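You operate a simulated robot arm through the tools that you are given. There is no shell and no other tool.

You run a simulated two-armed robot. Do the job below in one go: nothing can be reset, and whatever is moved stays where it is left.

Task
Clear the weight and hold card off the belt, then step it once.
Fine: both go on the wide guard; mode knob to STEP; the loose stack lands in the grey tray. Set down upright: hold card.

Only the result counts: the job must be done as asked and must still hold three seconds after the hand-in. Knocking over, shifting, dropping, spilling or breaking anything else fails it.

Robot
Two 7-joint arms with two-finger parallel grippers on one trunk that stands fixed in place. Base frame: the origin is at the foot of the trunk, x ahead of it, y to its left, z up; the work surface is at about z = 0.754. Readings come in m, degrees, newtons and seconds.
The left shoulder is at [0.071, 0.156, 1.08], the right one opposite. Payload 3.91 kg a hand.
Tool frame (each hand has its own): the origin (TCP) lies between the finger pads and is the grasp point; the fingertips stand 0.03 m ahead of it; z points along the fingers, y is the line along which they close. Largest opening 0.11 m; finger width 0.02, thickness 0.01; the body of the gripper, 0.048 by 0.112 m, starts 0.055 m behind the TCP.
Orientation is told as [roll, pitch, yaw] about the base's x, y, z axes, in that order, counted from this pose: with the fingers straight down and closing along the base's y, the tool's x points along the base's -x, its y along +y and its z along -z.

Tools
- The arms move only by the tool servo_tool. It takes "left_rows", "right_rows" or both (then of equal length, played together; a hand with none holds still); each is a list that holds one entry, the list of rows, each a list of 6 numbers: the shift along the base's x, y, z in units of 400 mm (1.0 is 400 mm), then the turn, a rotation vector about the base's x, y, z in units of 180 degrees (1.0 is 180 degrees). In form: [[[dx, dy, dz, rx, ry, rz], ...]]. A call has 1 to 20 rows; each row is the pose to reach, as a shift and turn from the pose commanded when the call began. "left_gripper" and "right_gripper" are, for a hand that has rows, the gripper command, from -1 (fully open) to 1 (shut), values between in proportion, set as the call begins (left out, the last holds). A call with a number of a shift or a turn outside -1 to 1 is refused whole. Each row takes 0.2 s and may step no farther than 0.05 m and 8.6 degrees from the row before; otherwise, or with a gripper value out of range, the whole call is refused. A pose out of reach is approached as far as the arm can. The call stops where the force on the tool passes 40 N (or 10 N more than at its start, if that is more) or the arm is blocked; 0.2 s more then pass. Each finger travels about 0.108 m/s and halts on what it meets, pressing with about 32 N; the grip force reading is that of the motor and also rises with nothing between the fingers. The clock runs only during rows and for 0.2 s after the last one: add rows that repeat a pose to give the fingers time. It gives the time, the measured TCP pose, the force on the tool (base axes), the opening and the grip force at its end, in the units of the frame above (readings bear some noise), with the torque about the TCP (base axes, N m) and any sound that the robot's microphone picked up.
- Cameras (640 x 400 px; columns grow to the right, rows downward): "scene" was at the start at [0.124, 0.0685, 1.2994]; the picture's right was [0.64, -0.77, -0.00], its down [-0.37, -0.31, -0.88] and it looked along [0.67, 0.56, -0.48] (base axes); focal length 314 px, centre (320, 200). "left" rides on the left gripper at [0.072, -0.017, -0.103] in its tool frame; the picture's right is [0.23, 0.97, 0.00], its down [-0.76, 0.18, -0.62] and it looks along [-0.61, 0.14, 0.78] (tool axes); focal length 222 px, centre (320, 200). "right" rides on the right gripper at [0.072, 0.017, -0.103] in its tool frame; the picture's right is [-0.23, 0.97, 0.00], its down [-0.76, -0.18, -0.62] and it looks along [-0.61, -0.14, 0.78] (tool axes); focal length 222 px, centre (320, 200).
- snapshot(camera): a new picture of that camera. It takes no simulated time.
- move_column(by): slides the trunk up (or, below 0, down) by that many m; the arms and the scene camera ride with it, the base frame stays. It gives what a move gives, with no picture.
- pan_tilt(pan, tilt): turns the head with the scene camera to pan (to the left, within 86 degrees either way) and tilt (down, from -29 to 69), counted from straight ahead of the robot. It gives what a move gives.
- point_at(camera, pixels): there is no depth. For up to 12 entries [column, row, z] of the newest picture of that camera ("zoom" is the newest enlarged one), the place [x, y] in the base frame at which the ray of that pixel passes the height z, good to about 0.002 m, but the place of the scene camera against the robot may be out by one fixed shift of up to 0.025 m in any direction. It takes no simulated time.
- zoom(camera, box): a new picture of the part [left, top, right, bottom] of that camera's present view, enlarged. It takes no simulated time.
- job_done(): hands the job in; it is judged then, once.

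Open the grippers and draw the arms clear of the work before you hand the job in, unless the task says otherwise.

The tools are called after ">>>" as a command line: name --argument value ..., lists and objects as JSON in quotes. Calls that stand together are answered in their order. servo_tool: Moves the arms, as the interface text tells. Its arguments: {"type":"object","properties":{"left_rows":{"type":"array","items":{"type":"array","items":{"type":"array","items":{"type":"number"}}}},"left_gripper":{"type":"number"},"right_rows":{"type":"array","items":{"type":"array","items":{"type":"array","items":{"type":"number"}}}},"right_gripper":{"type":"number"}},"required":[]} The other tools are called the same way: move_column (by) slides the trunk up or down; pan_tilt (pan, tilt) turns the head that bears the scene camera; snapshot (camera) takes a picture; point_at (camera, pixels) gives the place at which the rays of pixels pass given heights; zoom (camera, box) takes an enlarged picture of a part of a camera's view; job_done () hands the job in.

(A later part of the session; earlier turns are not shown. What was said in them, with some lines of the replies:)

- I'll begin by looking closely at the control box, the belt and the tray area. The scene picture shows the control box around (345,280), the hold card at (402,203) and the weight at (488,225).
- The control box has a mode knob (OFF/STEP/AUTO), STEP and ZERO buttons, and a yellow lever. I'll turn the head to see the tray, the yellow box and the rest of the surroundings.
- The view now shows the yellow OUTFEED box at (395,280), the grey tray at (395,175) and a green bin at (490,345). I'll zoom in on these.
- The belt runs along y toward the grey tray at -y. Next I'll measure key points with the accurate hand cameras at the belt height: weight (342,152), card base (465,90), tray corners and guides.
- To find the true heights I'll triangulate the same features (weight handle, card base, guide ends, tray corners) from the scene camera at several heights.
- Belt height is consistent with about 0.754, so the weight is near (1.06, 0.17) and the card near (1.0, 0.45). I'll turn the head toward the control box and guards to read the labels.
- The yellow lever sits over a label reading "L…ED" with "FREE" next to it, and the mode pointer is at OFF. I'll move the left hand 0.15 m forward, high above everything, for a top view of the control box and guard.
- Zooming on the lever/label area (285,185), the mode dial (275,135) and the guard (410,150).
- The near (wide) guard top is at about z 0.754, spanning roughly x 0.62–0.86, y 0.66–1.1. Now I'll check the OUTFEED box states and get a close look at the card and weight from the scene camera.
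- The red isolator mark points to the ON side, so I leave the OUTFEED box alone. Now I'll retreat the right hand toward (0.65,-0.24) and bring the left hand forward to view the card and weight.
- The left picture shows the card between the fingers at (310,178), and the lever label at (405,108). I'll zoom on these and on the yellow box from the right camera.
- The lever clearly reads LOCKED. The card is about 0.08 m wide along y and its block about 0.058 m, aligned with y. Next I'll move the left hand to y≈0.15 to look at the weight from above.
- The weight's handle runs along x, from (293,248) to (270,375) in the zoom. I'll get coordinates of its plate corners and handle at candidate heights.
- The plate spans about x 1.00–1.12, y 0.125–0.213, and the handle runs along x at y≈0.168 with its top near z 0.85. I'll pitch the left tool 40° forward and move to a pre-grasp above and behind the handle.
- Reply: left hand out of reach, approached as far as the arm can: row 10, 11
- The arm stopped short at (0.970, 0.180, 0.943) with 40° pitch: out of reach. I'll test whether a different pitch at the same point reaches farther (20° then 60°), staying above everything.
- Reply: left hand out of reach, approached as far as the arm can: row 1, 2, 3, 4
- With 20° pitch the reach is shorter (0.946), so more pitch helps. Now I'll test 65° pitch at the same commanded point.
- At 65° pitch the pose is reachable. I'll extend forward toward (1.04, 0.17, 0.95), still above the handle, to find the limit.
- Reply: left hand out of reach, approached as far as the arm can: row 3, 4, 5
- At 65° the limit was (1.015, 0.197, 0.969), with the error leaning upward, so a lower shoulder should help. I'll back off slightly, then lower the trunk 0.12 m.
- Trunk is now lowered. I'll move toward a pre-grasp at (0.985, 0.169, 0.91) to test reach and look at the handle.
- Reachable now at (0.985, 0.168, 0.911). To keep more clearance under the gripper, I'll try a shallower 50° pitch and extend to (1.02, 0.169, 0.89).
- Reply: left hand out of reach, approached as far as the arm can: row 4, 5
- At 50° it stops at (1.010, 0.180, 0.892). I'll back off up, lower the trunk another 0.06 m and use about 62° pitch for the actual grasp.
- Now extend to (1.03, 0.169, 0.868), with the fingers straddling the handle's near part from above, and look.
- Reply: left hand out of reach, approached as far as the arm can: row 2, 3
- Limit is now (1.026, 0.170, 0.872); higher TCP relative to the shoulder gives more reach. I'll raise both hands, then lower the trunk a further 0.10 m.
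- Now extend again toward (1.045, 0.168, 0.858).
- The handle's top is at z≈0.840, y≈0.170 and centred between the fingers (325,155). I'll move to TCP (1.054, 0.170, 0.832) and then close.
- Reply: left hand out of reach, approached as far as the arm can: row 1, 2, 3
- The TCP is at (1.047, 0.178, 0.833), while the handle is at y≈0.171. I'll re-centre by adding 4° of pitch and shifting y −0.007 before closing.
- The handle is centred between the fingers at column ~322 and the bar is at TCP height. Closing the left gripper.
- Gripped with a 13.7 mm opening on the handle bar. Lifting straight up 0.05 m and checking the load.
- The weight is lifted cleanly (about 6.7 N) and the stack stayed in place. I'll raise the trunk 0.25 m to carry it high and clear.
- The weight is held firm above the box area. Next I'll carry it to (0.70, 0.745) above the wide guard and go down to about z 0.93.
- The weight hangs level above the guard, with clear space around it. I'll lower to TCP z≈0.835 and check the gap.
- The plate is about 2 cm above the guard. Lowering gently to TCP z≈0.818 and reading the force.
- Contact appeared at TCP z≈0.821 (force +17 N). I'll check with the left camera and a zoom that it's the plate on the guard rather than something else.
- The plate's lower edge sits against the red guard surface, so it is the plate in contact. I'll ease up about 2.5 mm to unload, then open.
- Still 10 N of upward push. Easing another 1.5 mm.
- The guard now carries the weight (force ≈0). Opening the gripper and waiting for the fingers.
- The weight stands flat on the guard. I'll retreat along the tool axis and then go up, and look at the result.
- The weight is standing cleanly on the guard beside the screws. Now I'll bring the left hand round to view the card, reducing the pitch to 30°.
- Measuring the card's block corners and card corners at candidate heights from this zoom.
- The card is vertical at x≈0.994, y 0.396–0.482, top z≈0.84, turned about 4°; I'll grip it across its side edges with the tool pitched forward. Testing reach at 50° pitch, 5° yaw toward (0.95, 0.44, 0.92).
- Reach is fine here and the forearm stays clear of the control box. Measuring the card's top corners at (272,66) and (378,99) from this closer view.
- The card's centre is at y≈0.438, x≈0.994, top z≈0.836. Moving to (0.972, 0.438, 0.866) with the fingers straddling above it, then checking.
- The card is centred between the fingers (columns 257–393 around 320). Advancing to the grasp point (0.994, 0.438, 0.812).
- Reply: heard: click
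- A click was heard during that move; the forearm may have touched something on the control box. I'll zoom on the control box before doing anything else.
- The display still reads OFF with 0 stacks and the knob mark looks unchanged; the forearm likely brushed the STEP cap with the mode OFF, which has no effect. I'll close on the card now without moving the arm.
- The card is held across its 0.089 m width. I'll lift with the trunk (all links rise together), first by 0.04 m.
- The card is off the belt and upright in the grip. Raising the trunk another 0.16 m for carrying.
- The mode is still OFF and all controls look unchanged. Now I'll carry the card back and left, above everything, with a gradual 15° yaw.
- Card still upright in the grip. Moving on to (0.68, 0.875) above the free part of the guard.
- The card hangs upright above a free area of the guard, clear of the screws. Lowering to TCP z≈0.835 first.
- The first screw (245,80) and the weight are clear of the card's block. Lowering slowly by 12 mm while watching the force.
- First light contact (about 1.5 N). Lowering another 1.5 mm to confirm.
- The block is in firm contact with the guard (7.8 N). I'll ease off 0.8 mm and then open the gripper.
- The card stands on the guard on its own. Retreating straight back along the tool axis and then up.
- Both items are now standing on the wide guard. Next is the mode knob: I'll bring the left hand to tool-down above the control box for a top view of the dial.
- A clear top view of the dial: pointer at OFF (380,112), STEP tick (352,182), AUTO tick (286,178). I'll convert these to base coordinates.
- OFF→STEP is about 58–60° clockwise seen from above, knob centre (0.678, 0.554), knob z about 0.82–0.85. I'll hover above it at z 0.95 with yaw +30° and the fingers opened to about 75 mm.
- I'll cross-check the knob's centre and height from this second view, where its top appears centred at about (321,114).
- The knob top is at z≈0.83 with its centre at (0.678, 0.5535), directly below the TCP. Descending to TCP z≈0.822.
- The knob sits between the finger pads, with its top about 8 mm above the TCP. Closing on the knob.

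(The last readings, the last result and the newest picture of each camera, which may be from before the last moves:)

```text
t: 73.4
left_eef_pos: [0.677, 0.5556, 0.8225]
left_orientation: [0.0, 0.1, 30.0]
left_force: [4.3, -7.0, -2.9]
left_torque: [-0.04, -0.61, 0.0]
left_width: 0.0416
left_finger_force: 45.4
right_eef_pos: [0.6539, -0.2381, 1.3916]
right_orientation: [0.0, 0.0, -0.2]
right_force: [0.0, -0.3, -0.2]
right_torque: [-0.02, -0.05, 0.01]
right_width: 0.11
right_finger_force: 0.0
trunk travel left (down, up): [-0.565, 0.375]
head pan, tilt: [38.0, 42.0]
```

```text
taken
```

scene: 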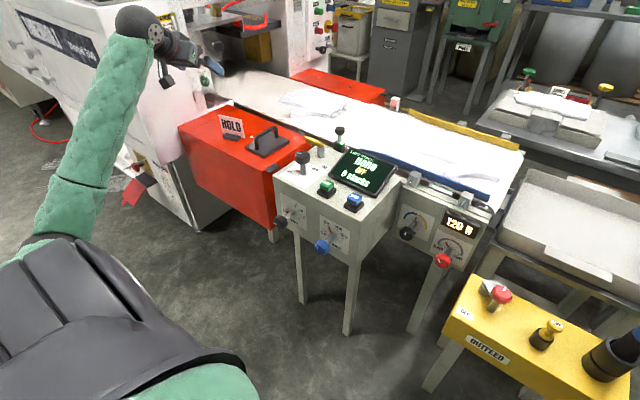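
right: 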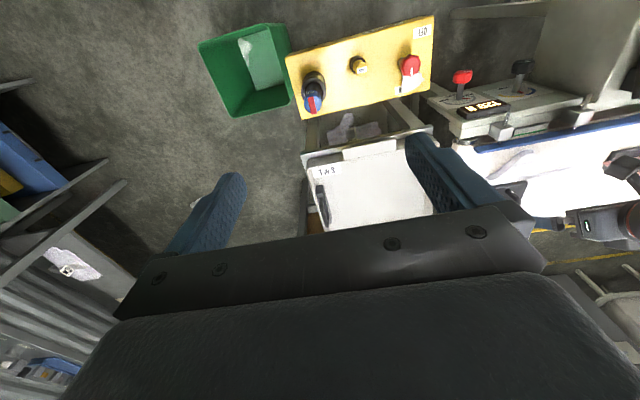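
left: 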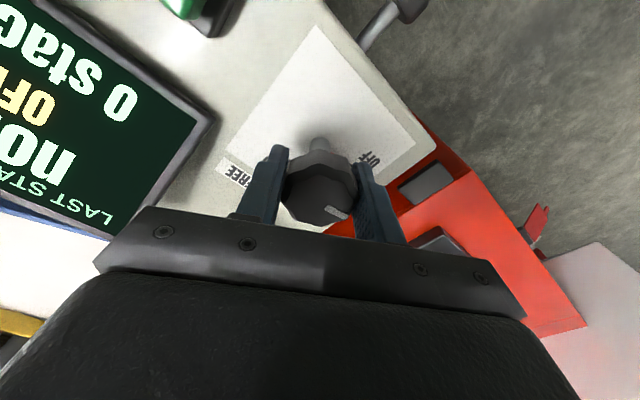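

Gripped the knob at 41.6 mm with a small lateral bias, so I'll shift 2 mm to centre and turn it 58° clockwise in small rows.

>>> servo_tool --left_rows '[[[0.0025, -0.0043, 0, 0, 0, 0], [0.0025, -0.0043, 0, 0, 0, -0.04], [0.0025, -0.0043, 0, 0, 0, -0.08], [0.0025, -0.0043, 0, 0, 0, -0.12], [0.0025, -0.0043, 0, 0, 0, -0.16], [0.0025, -0.0043, 0, 0, 0, -0.2], [0.0025, -0.0043, 0, 0, 0, -0.24], [0.0025, -0.0043, 0, 0, 0, -0.28], [0.0025, -0.0043, 0, 0, 0, -0.3222], [0.0025, -0.0043, 0, 0, 0, -0.3222]]]'

>>> snapshot --camera "left"

>>> zoom --camera "scene" --box '[250, 100, 390, 220]'

```text
t: 75.6
left_eef_pos: [0.678, 0.555, 0.8227]
left_orientation: [0.0, -0.1, -27.9]
left_force: [-6.0, 17.8, -1.0]
left_torque: [0.76, 0.78, -0.01]
left_width: 0.0418
left_finger_force: 45.6
right_eef_pos: [0.6542, -0.2351, 1.3921]
right_orientation: [-0.1, 0.0, -0.1]
right_force: [-0.7, -0.4, 0.3]
right_torque: [-0.03, -0.01, 0.0]
right_width: 0.1101
right_finger_force: 0.1
trunk travel left (down, up): [-0.565, 0.375]
head pan, tilt: [38.0, 42.0]
```

```text
taken
```

left: 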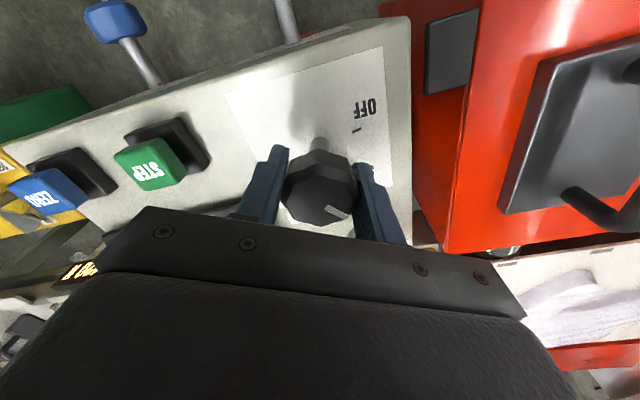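

```text
3.33 times, centred on (320, 160) of scene
```

zoom: 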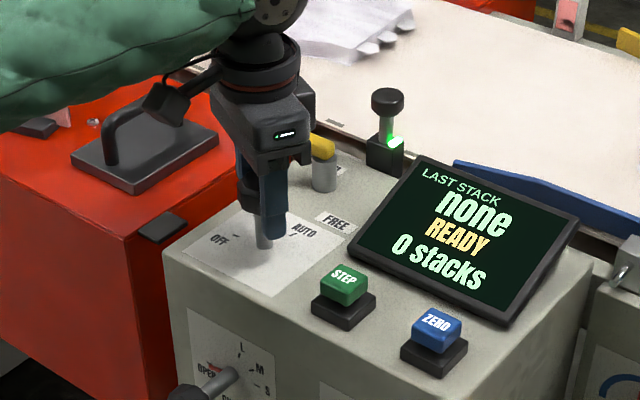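

The display now shows READY, so the knob turned to STEP. I'll open the fingers to 75 mm and check the pointer.

>>> servo_tool --left_rows '[[[0, 0, 0, 0, 0, 0], [0, 0, 0, 0, 0, 0], [0, 0, 0, 0, 0, 0]]]' --left_gripper -0.364

>>> servo_tool --left_rows '[[[0, 0, 0.08, 0, 0, 0], [0, 0, 0.18, 0, 0, 0], [0, 0, 0.3, 0, 0, 0], [0, 0, 0.4, 0, 0, 0], [0, 0, 0.5, 0, 0, 0]]]'

>>> snapshot --camera "left"

>>> zoom --camera "scene" --box '[250, 100, 390, 220]'

```text
t: 76.4
left_eef_pos: [0.6779, 0.5519, 0.8226]
left_orientation: [0.0, 0.0, -28.0]
left_force: [0.0, -0.6, -0.5]
left_torque: [0.01, 0.0, -0.02]
left_width: 0.075
left_finger_force: 0.1
right_eef_pos: [0.6541, -0.239, 1.3907]
right_orientation: [-0.1, -0.1, 0.0]
right_force: [0.6, -0.3, 0.7]
right_torque: [0.02, 0.0, 0.0]
right_width: 0.1102
right_finger_force: 0.0
trunk travel left (down, up): [-0.565, 0.375]
head pan, tilt: [38.0, 42.0]
```

```text
t: 77.6
left_eef_pos: [0.6789, 0.5516, 1.0247]
left_orientation: [0.0, -0.1, -28.0]
left_force: [-0.1, -0.2, -0.2]
left_torque: [0.02, -0.02, -0.01]
left_width: 0.0751
left_finger_force: 0.0
right_eef_pos: [0.6531, -0.2378, 1.3919]
right_orientation: [0.0, -0.1, 0.1]
right_force: [-0.7, -0.2, 0.2]
right_torque: [0.0, 0.01, 0.01]
right_width: 0.1097
right_finger_force: 0.0
trunk travel left (down, up): [-0.565, 0.375]
head pan, tilt: [38.0, 42.0]
```

```text
taken
```

left: 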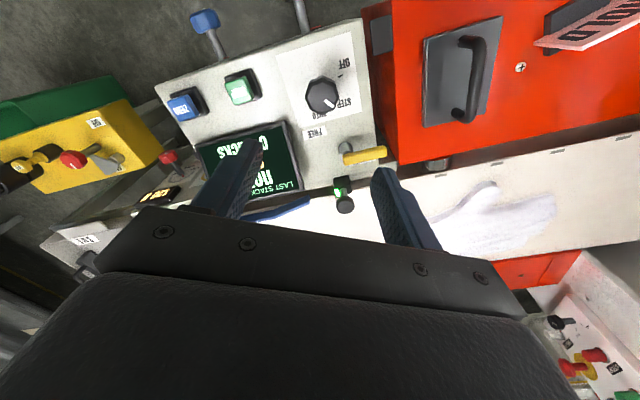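

```text
3.33 times, centred on (320, 160) of scene
```

zoom: 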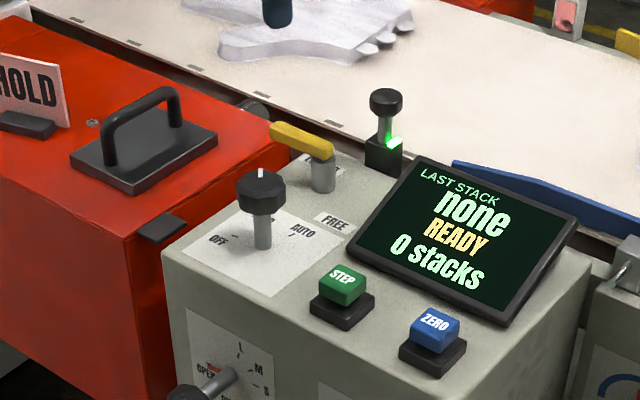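

The knob stands at STEP and the display reads READY. I'll verify the knob with a zoom and locate the STEP button, now at about (241,90).

>>> zoom --camera "left" --box '[280, 40, 380, 140]'

>>> zoom --camera "left" --box '[190, 40, 300, 130]'

>>> point_at --camera "left" --pixels '[[241, 90, 0.84], [241, 90, 0.82], [241, 90, 0.8], [241, 90, 0.78]]'

```text
4.00 times, centred on (330, 90) of left
```

zoom: 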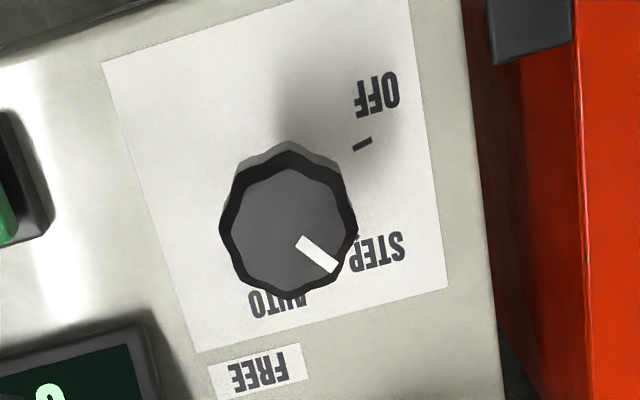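

```text
4.44 times, centred on (245, 85) of left
```

zoom: 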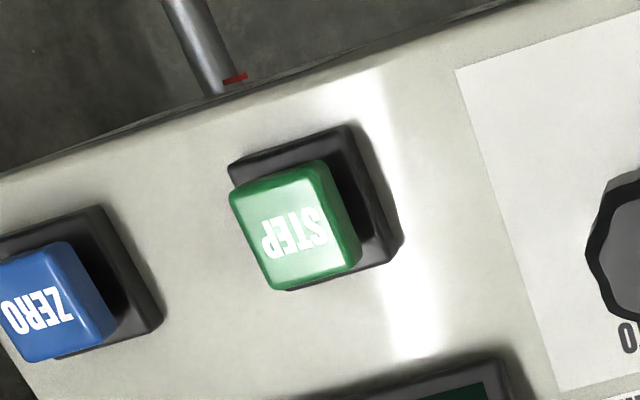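

```text
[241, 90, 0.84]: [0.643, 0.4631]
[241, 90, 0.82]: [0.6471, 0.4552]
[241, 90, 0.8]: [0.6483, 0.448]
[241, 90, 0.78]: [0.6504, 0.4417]
```

Knob at STEP confirmed; the STEP button top is near (0.650, 0.442, z≈0.785). I'll close the fingers, square the yaw, and hover above the button.

>>> servo_tool --left_rows '[[[-0.02, -0.09, 0, 0, 0, 0.0389], [-0.04, -0.18, 0, 0, 0, 0.0778], [-0.06, -0.274, 0, 0, 0, 0.1167], [-0.0725, -0.274, -0.08, 0, 0, 0.1556], [-0.0725, -0.274, -0.17, 0, 0, 0.1556], [-0.0725, -0.274, -0.25, 0, 0, 0.1556], [-0.0725, -0.274, -0.3125, 0, 0, 0.1556], [-0.0725, -0.274, -0.3125, 0, 0, 0.1556]]]' --left_gripper 1

>>> snapshot --camera "left"

>>> zoom --camera "scene" --box '[250, 100, 390, 220]'

```text
t: 79.4
left_eef_pos: [0.6515, 0.4435, 0.8989]
left_orientation: [0.0, 0.0, 0.0]
left_force: [-0.1, -0.4, -0.5]
left_torque: [-0.03, 0.0, 0.01]
left_width: 0.0
left_finger_force: 32.5
right_eef_pos: [0.653, -0.2376, 1.3913]
right_orientation: [0.0, 0.0, 0.0]
right_force: [-0.1, 0.4, 0.6]
right_torque: [0.0, 0.01, 0.03]
right_width: 0.1099
right_finger_force: 0.0
trunk travel left (down, up): [-0.565, 0.375]
head pan, tilt: [38.0, 42.0]
```

```text
taken
```

left: 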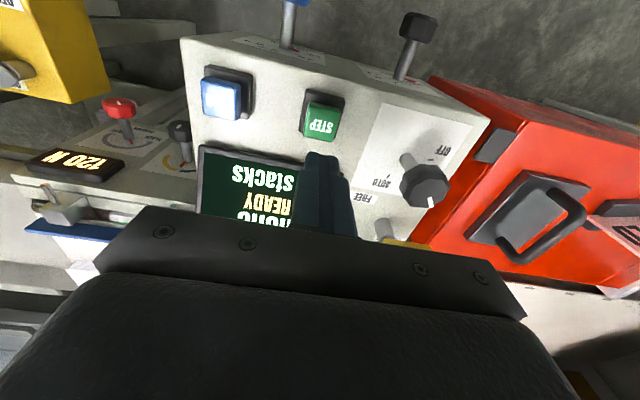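

```text
3.33 times, centred on (320, 160) of scene
```

zoom: 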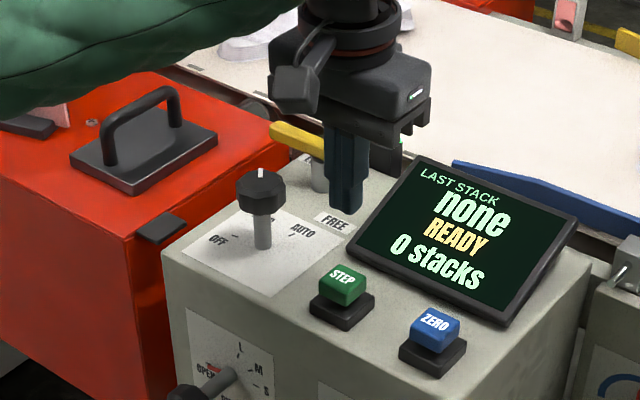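

The fingertip is aligned above the STEP cap at (321,122). Descending to about 1 cm above it.

>>> servo_tool --left_rows '[[[-0.002, -0.003, -0.06, 0, 0, 0], [-0.002, -0.003, -0.12, 0, 0, 0], [-0.002, -0.003, -0.16, 0, 0, 0], [-0.002, -0.003, -0.18, 0, 0, 0], [-0.002, -0.003, -0.18, 0, 0, 0]]]'

>>> snapshot --camera "left"

>>> zoom --camera "scene" --box '[290, 120, 390, 220]'

```text
t: 80.6
left_eef_pos: [0.6491, 0.4425, 0.8264]
left_orientation: [0.0, -0.1, -0.1]
left_force: [0.0, -0.2, 1.4]
left_torque: [0.0, 0.0, 0.0]
left_width: 0.0
left_finger_force: 31.6
right_eef_pos: [0.6536, -0.2381, 1.3924]
right_orientation: [0.0, 0.0, 0.2]
right_force: [0.4, 0.2, -0.4]
right_torque: [0.0, 0.01, 0.0]
right_width: 0.11
right_finger_force: 0.0
trunk travel left (down, up): [-0.565, 0.375]
head pan, tilt: [38.0, 42.0]
heard: click
```

```text
taken
```

left: 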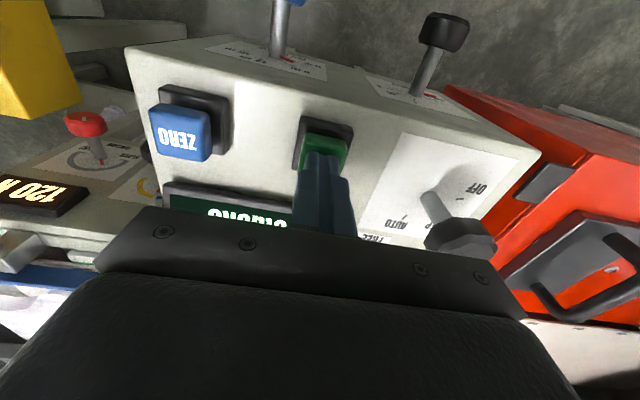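

```text
4.00 times, centred on (340, 170) of scene
```

zoom: 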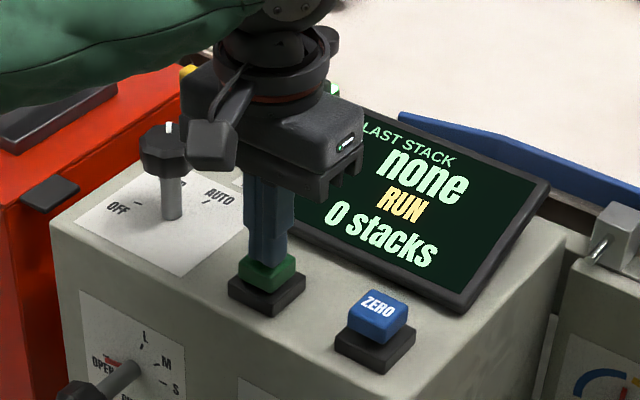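

A click was heard and the display now reads RUN, so the step has started. I'll release the button straight up and watch the belt.

>>> servo_tool --left_rows '[[[0, 0, 0.05, 0, 0, 0], [0, 0, 0.12, 0, 0, 0], [0, 0, 0.22, 0, 0, 0], [0, 0, 0.34, 0, 0, 0], [0, 0, 0.44, 0, 0, 0]]]'

>>> pan_tilt --pan 18 --tilt 38

>>> snapshot --camera "scene"

>>> zoom --camera "scene" --box '[180, 100, 480, 280]'

```text
t: 81.8
left_eef_pos: [0.6484, 0.4458, 1.0031]
left_orientation: [0.1, 0.0, 0.0]
left_force: [-0.1, -0.6, 0.2]
left_torque: [0.01, -0.01, 0.02]
left_width: 0.0
left_finger_force: 31.9
right_eef_pos: [0.6526, -0.2377, 1.3922]
right_orientation: [0.0, -0.1, 0.1]
right_force: [-0.6, -0.1, -0.5]
right_torque: [0.0, 0.01, -0.02]
right_width: 0.11
right_finger_force: 0.1
trunk travel left (down, up): [-0.565, 0.375]
head pan, tilt: [38.0, 42.0]
```

```text
t: 82.6
left_eef_pos: [0.6496, 0.4456, 1.0009]
left_orientation: [0.0, 0.0, 0.0]
left_force: [-0.4, -0.1, 0.8]
left_torque: [0.02, 0.0, 0.01]
left_width: 0.0
left_finger_force: 31.8
right_eef_pos: [0.6538, -0.2369, 1.3923]
right_orientation: [0.1, 0.0, 0.1]
right_force: [0.2, -0.4, 0.0]
right_torque: [-0.03, -0.02, -0.03]
right_width: 0.11
right_finger_force: 0.1
trunk travel left (down, up): [-0.565, 0.375]
head pan, tilt: [18.0, 38.0]
```

```text
taken
```

scene: 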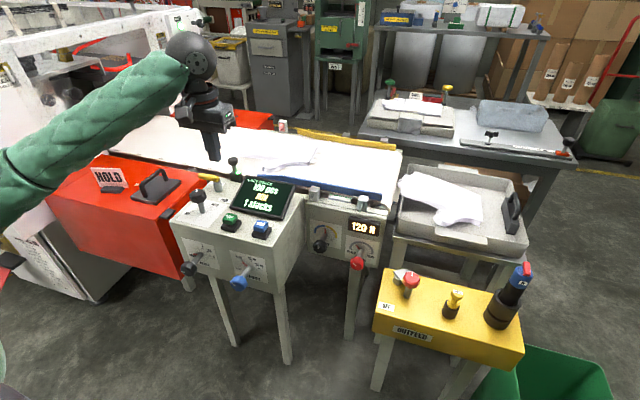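

```text
2.13 times, centred on (330, 190) of scene
```

zoom: 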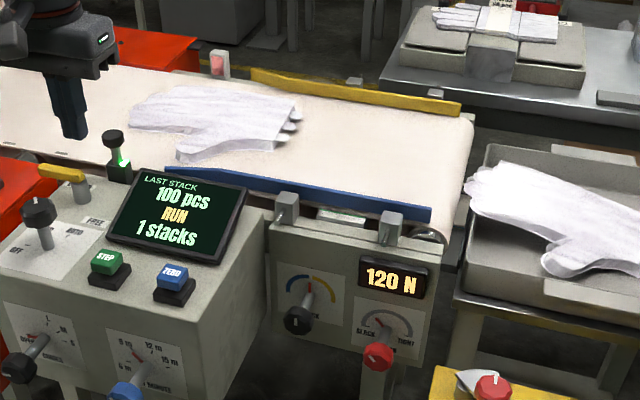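

The first stack has dropped into the grey tray and the display shows "100 pcs / 1 stacks", still RUN. I'll draw the left arm away while time passes, opening the gripper.

>>> servo_tool --left_rows '[[[0, 0, 0.08, 0, 0, 0], [-0.08, 0.06, 0.12, 0, 0, 0], [-0.16, 0.12, 0.16, 0, 0, 0], [-0.24, 0.19, 0.2, 0, 0, 0], [-0.32, 0.26, 0.22, 0, 0, 0], [-0.4, 0.33, 0.24, 0, 0, 0], [-0.48, 0.4, 0.25, 0, 0, 0], [-0.57, 0.46, 0.25, 0, 0, 0]]]' --left_gripper -1

>>> snapshot --camera "scene"

>>> zoom --camera "scene" --box '[180, 120, 340, 260]'

>>> zoom --camera "scene" --box '[360, 130, 540, 270]'

```text
t: 84.4
left_eef_pos: [0.4193, 0.625, 1.101]
left_orientation: [0.0, -0.2, 0.0]
left_force: [-0.4, -0.2, -1.1]
left_torque: [0.0, -0.03, 0.01]
left_width: 0.11
left_finger_force: 0.1
right_eef_pos: [0.651, -0.2388, 1.393]
right_orientation: [0.1, -0.1, 0.0]
right_force: [0.2, 0.4, 0.1]
right_torque: [0.03, -0.05, -0.02]
right_width: 0.11
right_finger_force: 0.3
trunk travel left (down, up): [-0.565, 0.375]
head pan, tilt: [18.0, 38.0]
```

```text
taken
```

scene: 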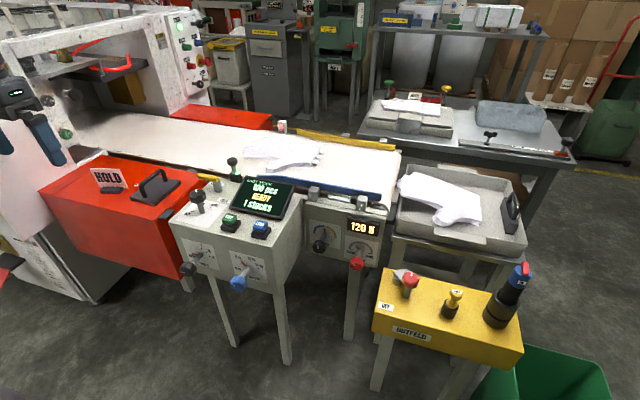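

```text
2.86 times, centred on (260, 190) of scene
```

zoom: 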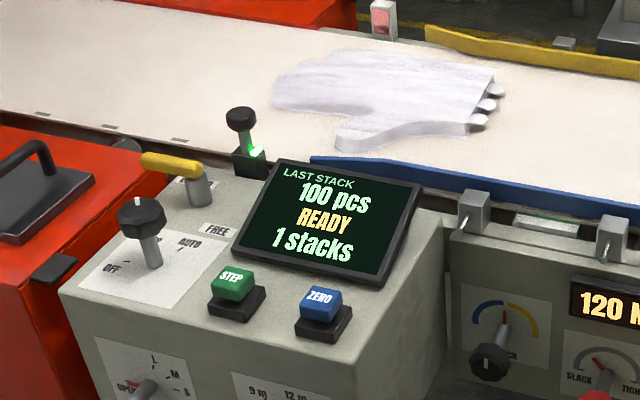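

```text
2.86 times, centred on (450, 200) of scene
```

zoom: 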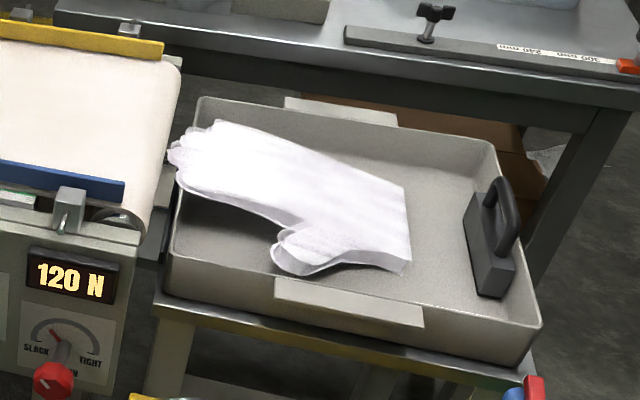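

The step finished (READY, 1 stacks). The stack is in the tray, with its fingertip end near the tray's belt-side wall; I'll check with the right camera.

>>> snapshot --camera "right"

>>> zoom --camera "right" --box '[290, 60, 490, 200]'

>>> zoom --camera "scene" --box '[380, 155, 480, 230]'

```text
taken
```

right: 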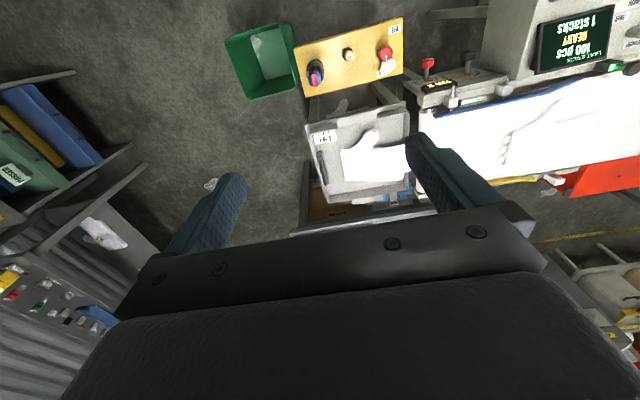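

```text
2.86 times, centred on (390, 130) of right
```

zoom: 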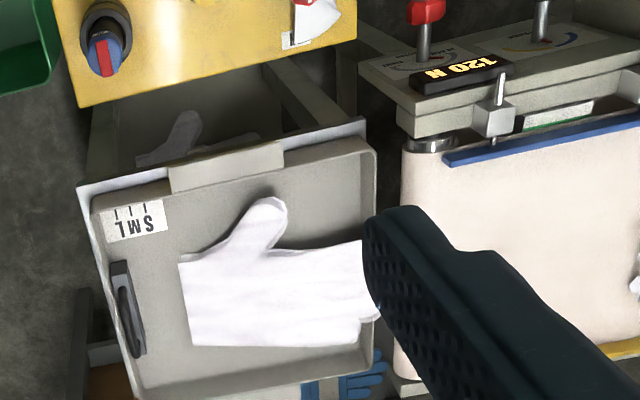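

```text
5.33 times, centred on (430, 192) of scene
```

zoom: 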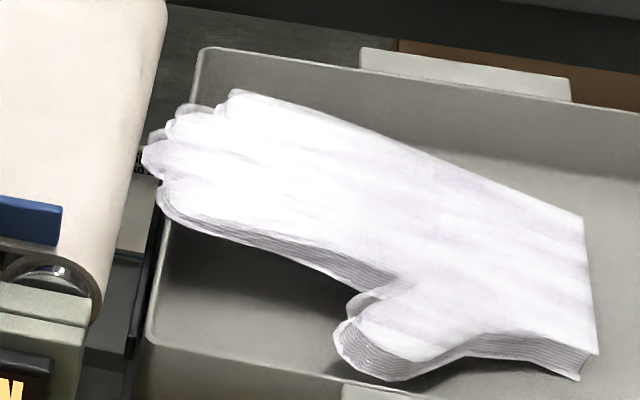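

The stack's cuff lies on the tray floor while the fingertips rest on the belt-side rim. I'll shift the right hand 0.14 m in +y (high up, z≈1.39) for an unobstructed view.

>>> servo_tool --right_rows '[[[0, 0.1, 0, 0, 0, 0], [0, 0.2, 0, 0, 0, 0], [0, 0.3, 0, 0, 0, 0], [0, 0.36, 0, 0, 0, 0], [0, 0.36, 0, 0, 0, 0]]]'

>>> snapshot --camera "right"

>>> zoom --camera "right" --box '[220, 70, 400, 200]'

```text
t: 85.6
left_eef_pos: [0.4206, 0.6248, 1.1014]
left_orientation: [0.1, 0.0, -0.1]
left_force: [0.2, -0.5, -0.1]
left_torque: [-0.01, 0.04, 0.02]
left_width: 0.1099
left_finger_force: 0.1
right_eef_pos: [0.6555, -0.0935, 1.3911]
right_orientation: [-0.1, 0.1, 0.0]
right_force: [-0.5, 0.2, -0.3]
right_torque: [0.01, 0.0, 0.01]
right_width: 0.11
right_finger_force: 0.0
trunk travel left (down, up): [-0.565, 0.375]
head pan, tilt: [18.0, 38.0]
```

```text
taken
```

right: 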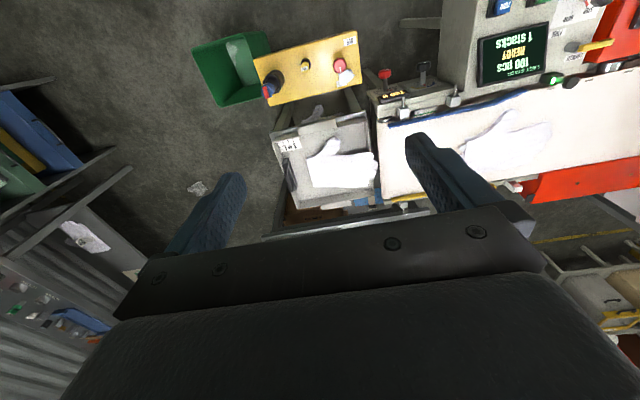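

```text
3.08 times, centred on (310, 135) of right
```

zoom: 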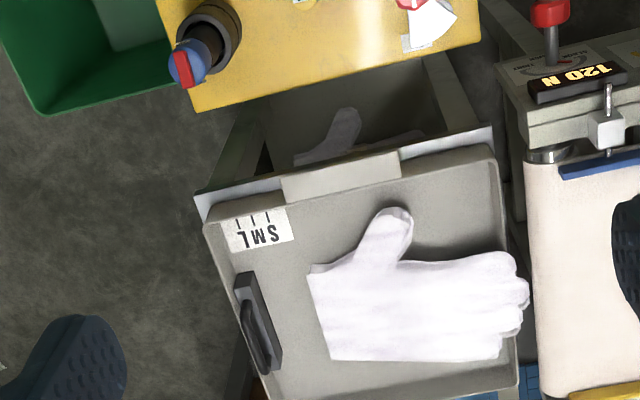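

The stack's body is inside the tray and the step has ended. I'll draw the right hand back and compare the tray view again to make sure nothing is still moving.

>>> servo_tool --right_rows '[[[0, -0.1, 0, 0, 0, 0], [0, -0.2, 0, 0, 0, 0], [-0.02, -0.3, 0, 0, 0, 0], [-0.05, -0.4, 0, 0, 0, 0], [-0.1, -0.48, 0, 0, 0, 0], [-0.1, -0.48, 0, 0, 0, 0], [-0.1, -0.48, 0, 0, 0, 0], [-0.1, -0.48, 0, 0, 0, 0], [-0.1, -0.48, 0, 0, 0, 0], [-0.1, -0.48, 0, 0, 0, 0]]]'

>>> zoom --camera "scene" --box '[380, 155, 480, 230]'

>>> zoom --camera "scene" --box '[60, 120, 340, 260]'

>>> zoom --camera "left" --box '[0, 60, 480, 260]'

```text
t: 87.8
left_eef_pos: [0.4204, 0.6248, 1.1011]
left_orientation: [0.0, 0.0, 0.0]
left_force: [0.7, 0.4, 0.3]
left_torque: [-0.02, 0.0, -0.03]
left_width: 0.1099
left_finger_force: 0.2
right_eef_pos: [0.612, -0.2866, 1.3934]
right_orientation: [0.0, 0.1, -0.1]
right_force: [-0.5, -0.3, -0.1]
right_torque: [0.01, 0.02, 0.0]
right_width: 0.1103
right_finger_force: 0.1
trunk travel left (down, up): [-0.565, 0.375]
head pan, tilt: [18.0, 38.0]
```

```text
5.33 times, centred on (430, 192) of scene
```

zoom: 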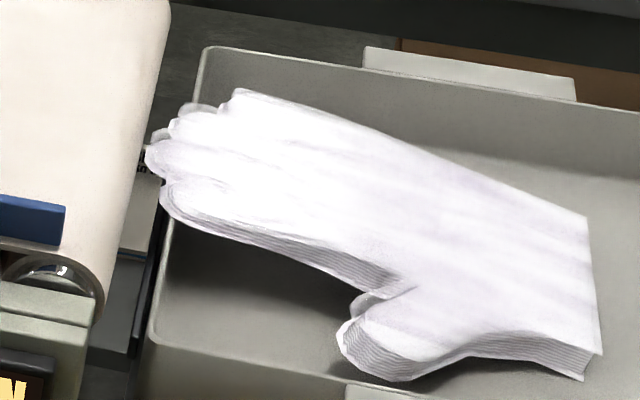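

```text
2.29 times, centred on (200, 190) of scene
```

zoom: 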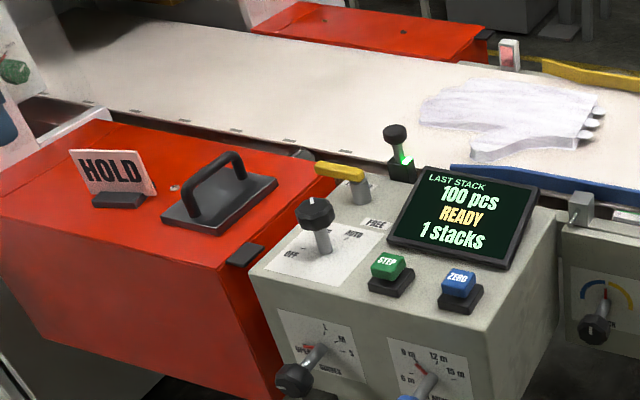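

```text
1.33 times, centred on (240, 160) of left
```

zoom: 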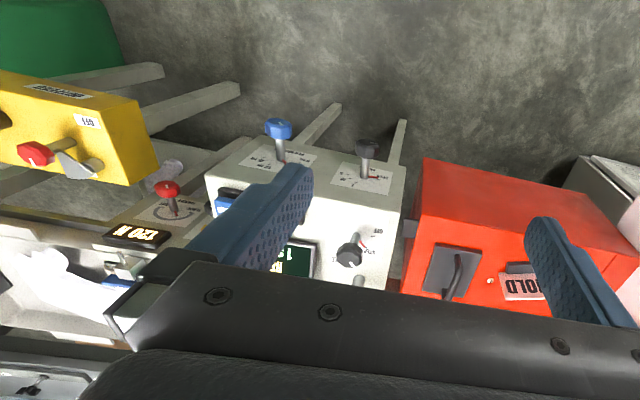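

Everything is at rest. The weight and the upright card are on the wide guard, the knob is at STEP, the display reads READY with 1 stack, and the loose stack is lying still in the grey tray. Both grippers are open and clear, so I'm handing the job in.

>>> job_done

```text
The job is handed in.
```

The job is done and handed in; I haven't seen a verdict on it.

- **Weight and hold card:** both are on the wide guard, and the hold card is standing upright.
- **Mode knob:** it is turned to STEP.
- **Step:** I pressed STEP once. The belt ran and stopped on its own, and the display now reads READY, 100 pcs, 1 stacks.
- **Loose stack:** it dropped into the grey tray and was still when I last looked. It is not lying flat: the cuff is on the tray floor, but the fingertips rest on the belt-side rim and stick out slightly past it. I left it that way rather than risk knocking the tray.
- **Possible touch on the controls:** while I was reaching for the card, I heard a click. The left forearm had probably brushed the STEP button. The knob was still at OFF then, and neither the display nor the belt changed.

Both grippers are open and the arms are clear of the work. I left the yellow lever on LOCKED and did not touch the OUTFEED box.
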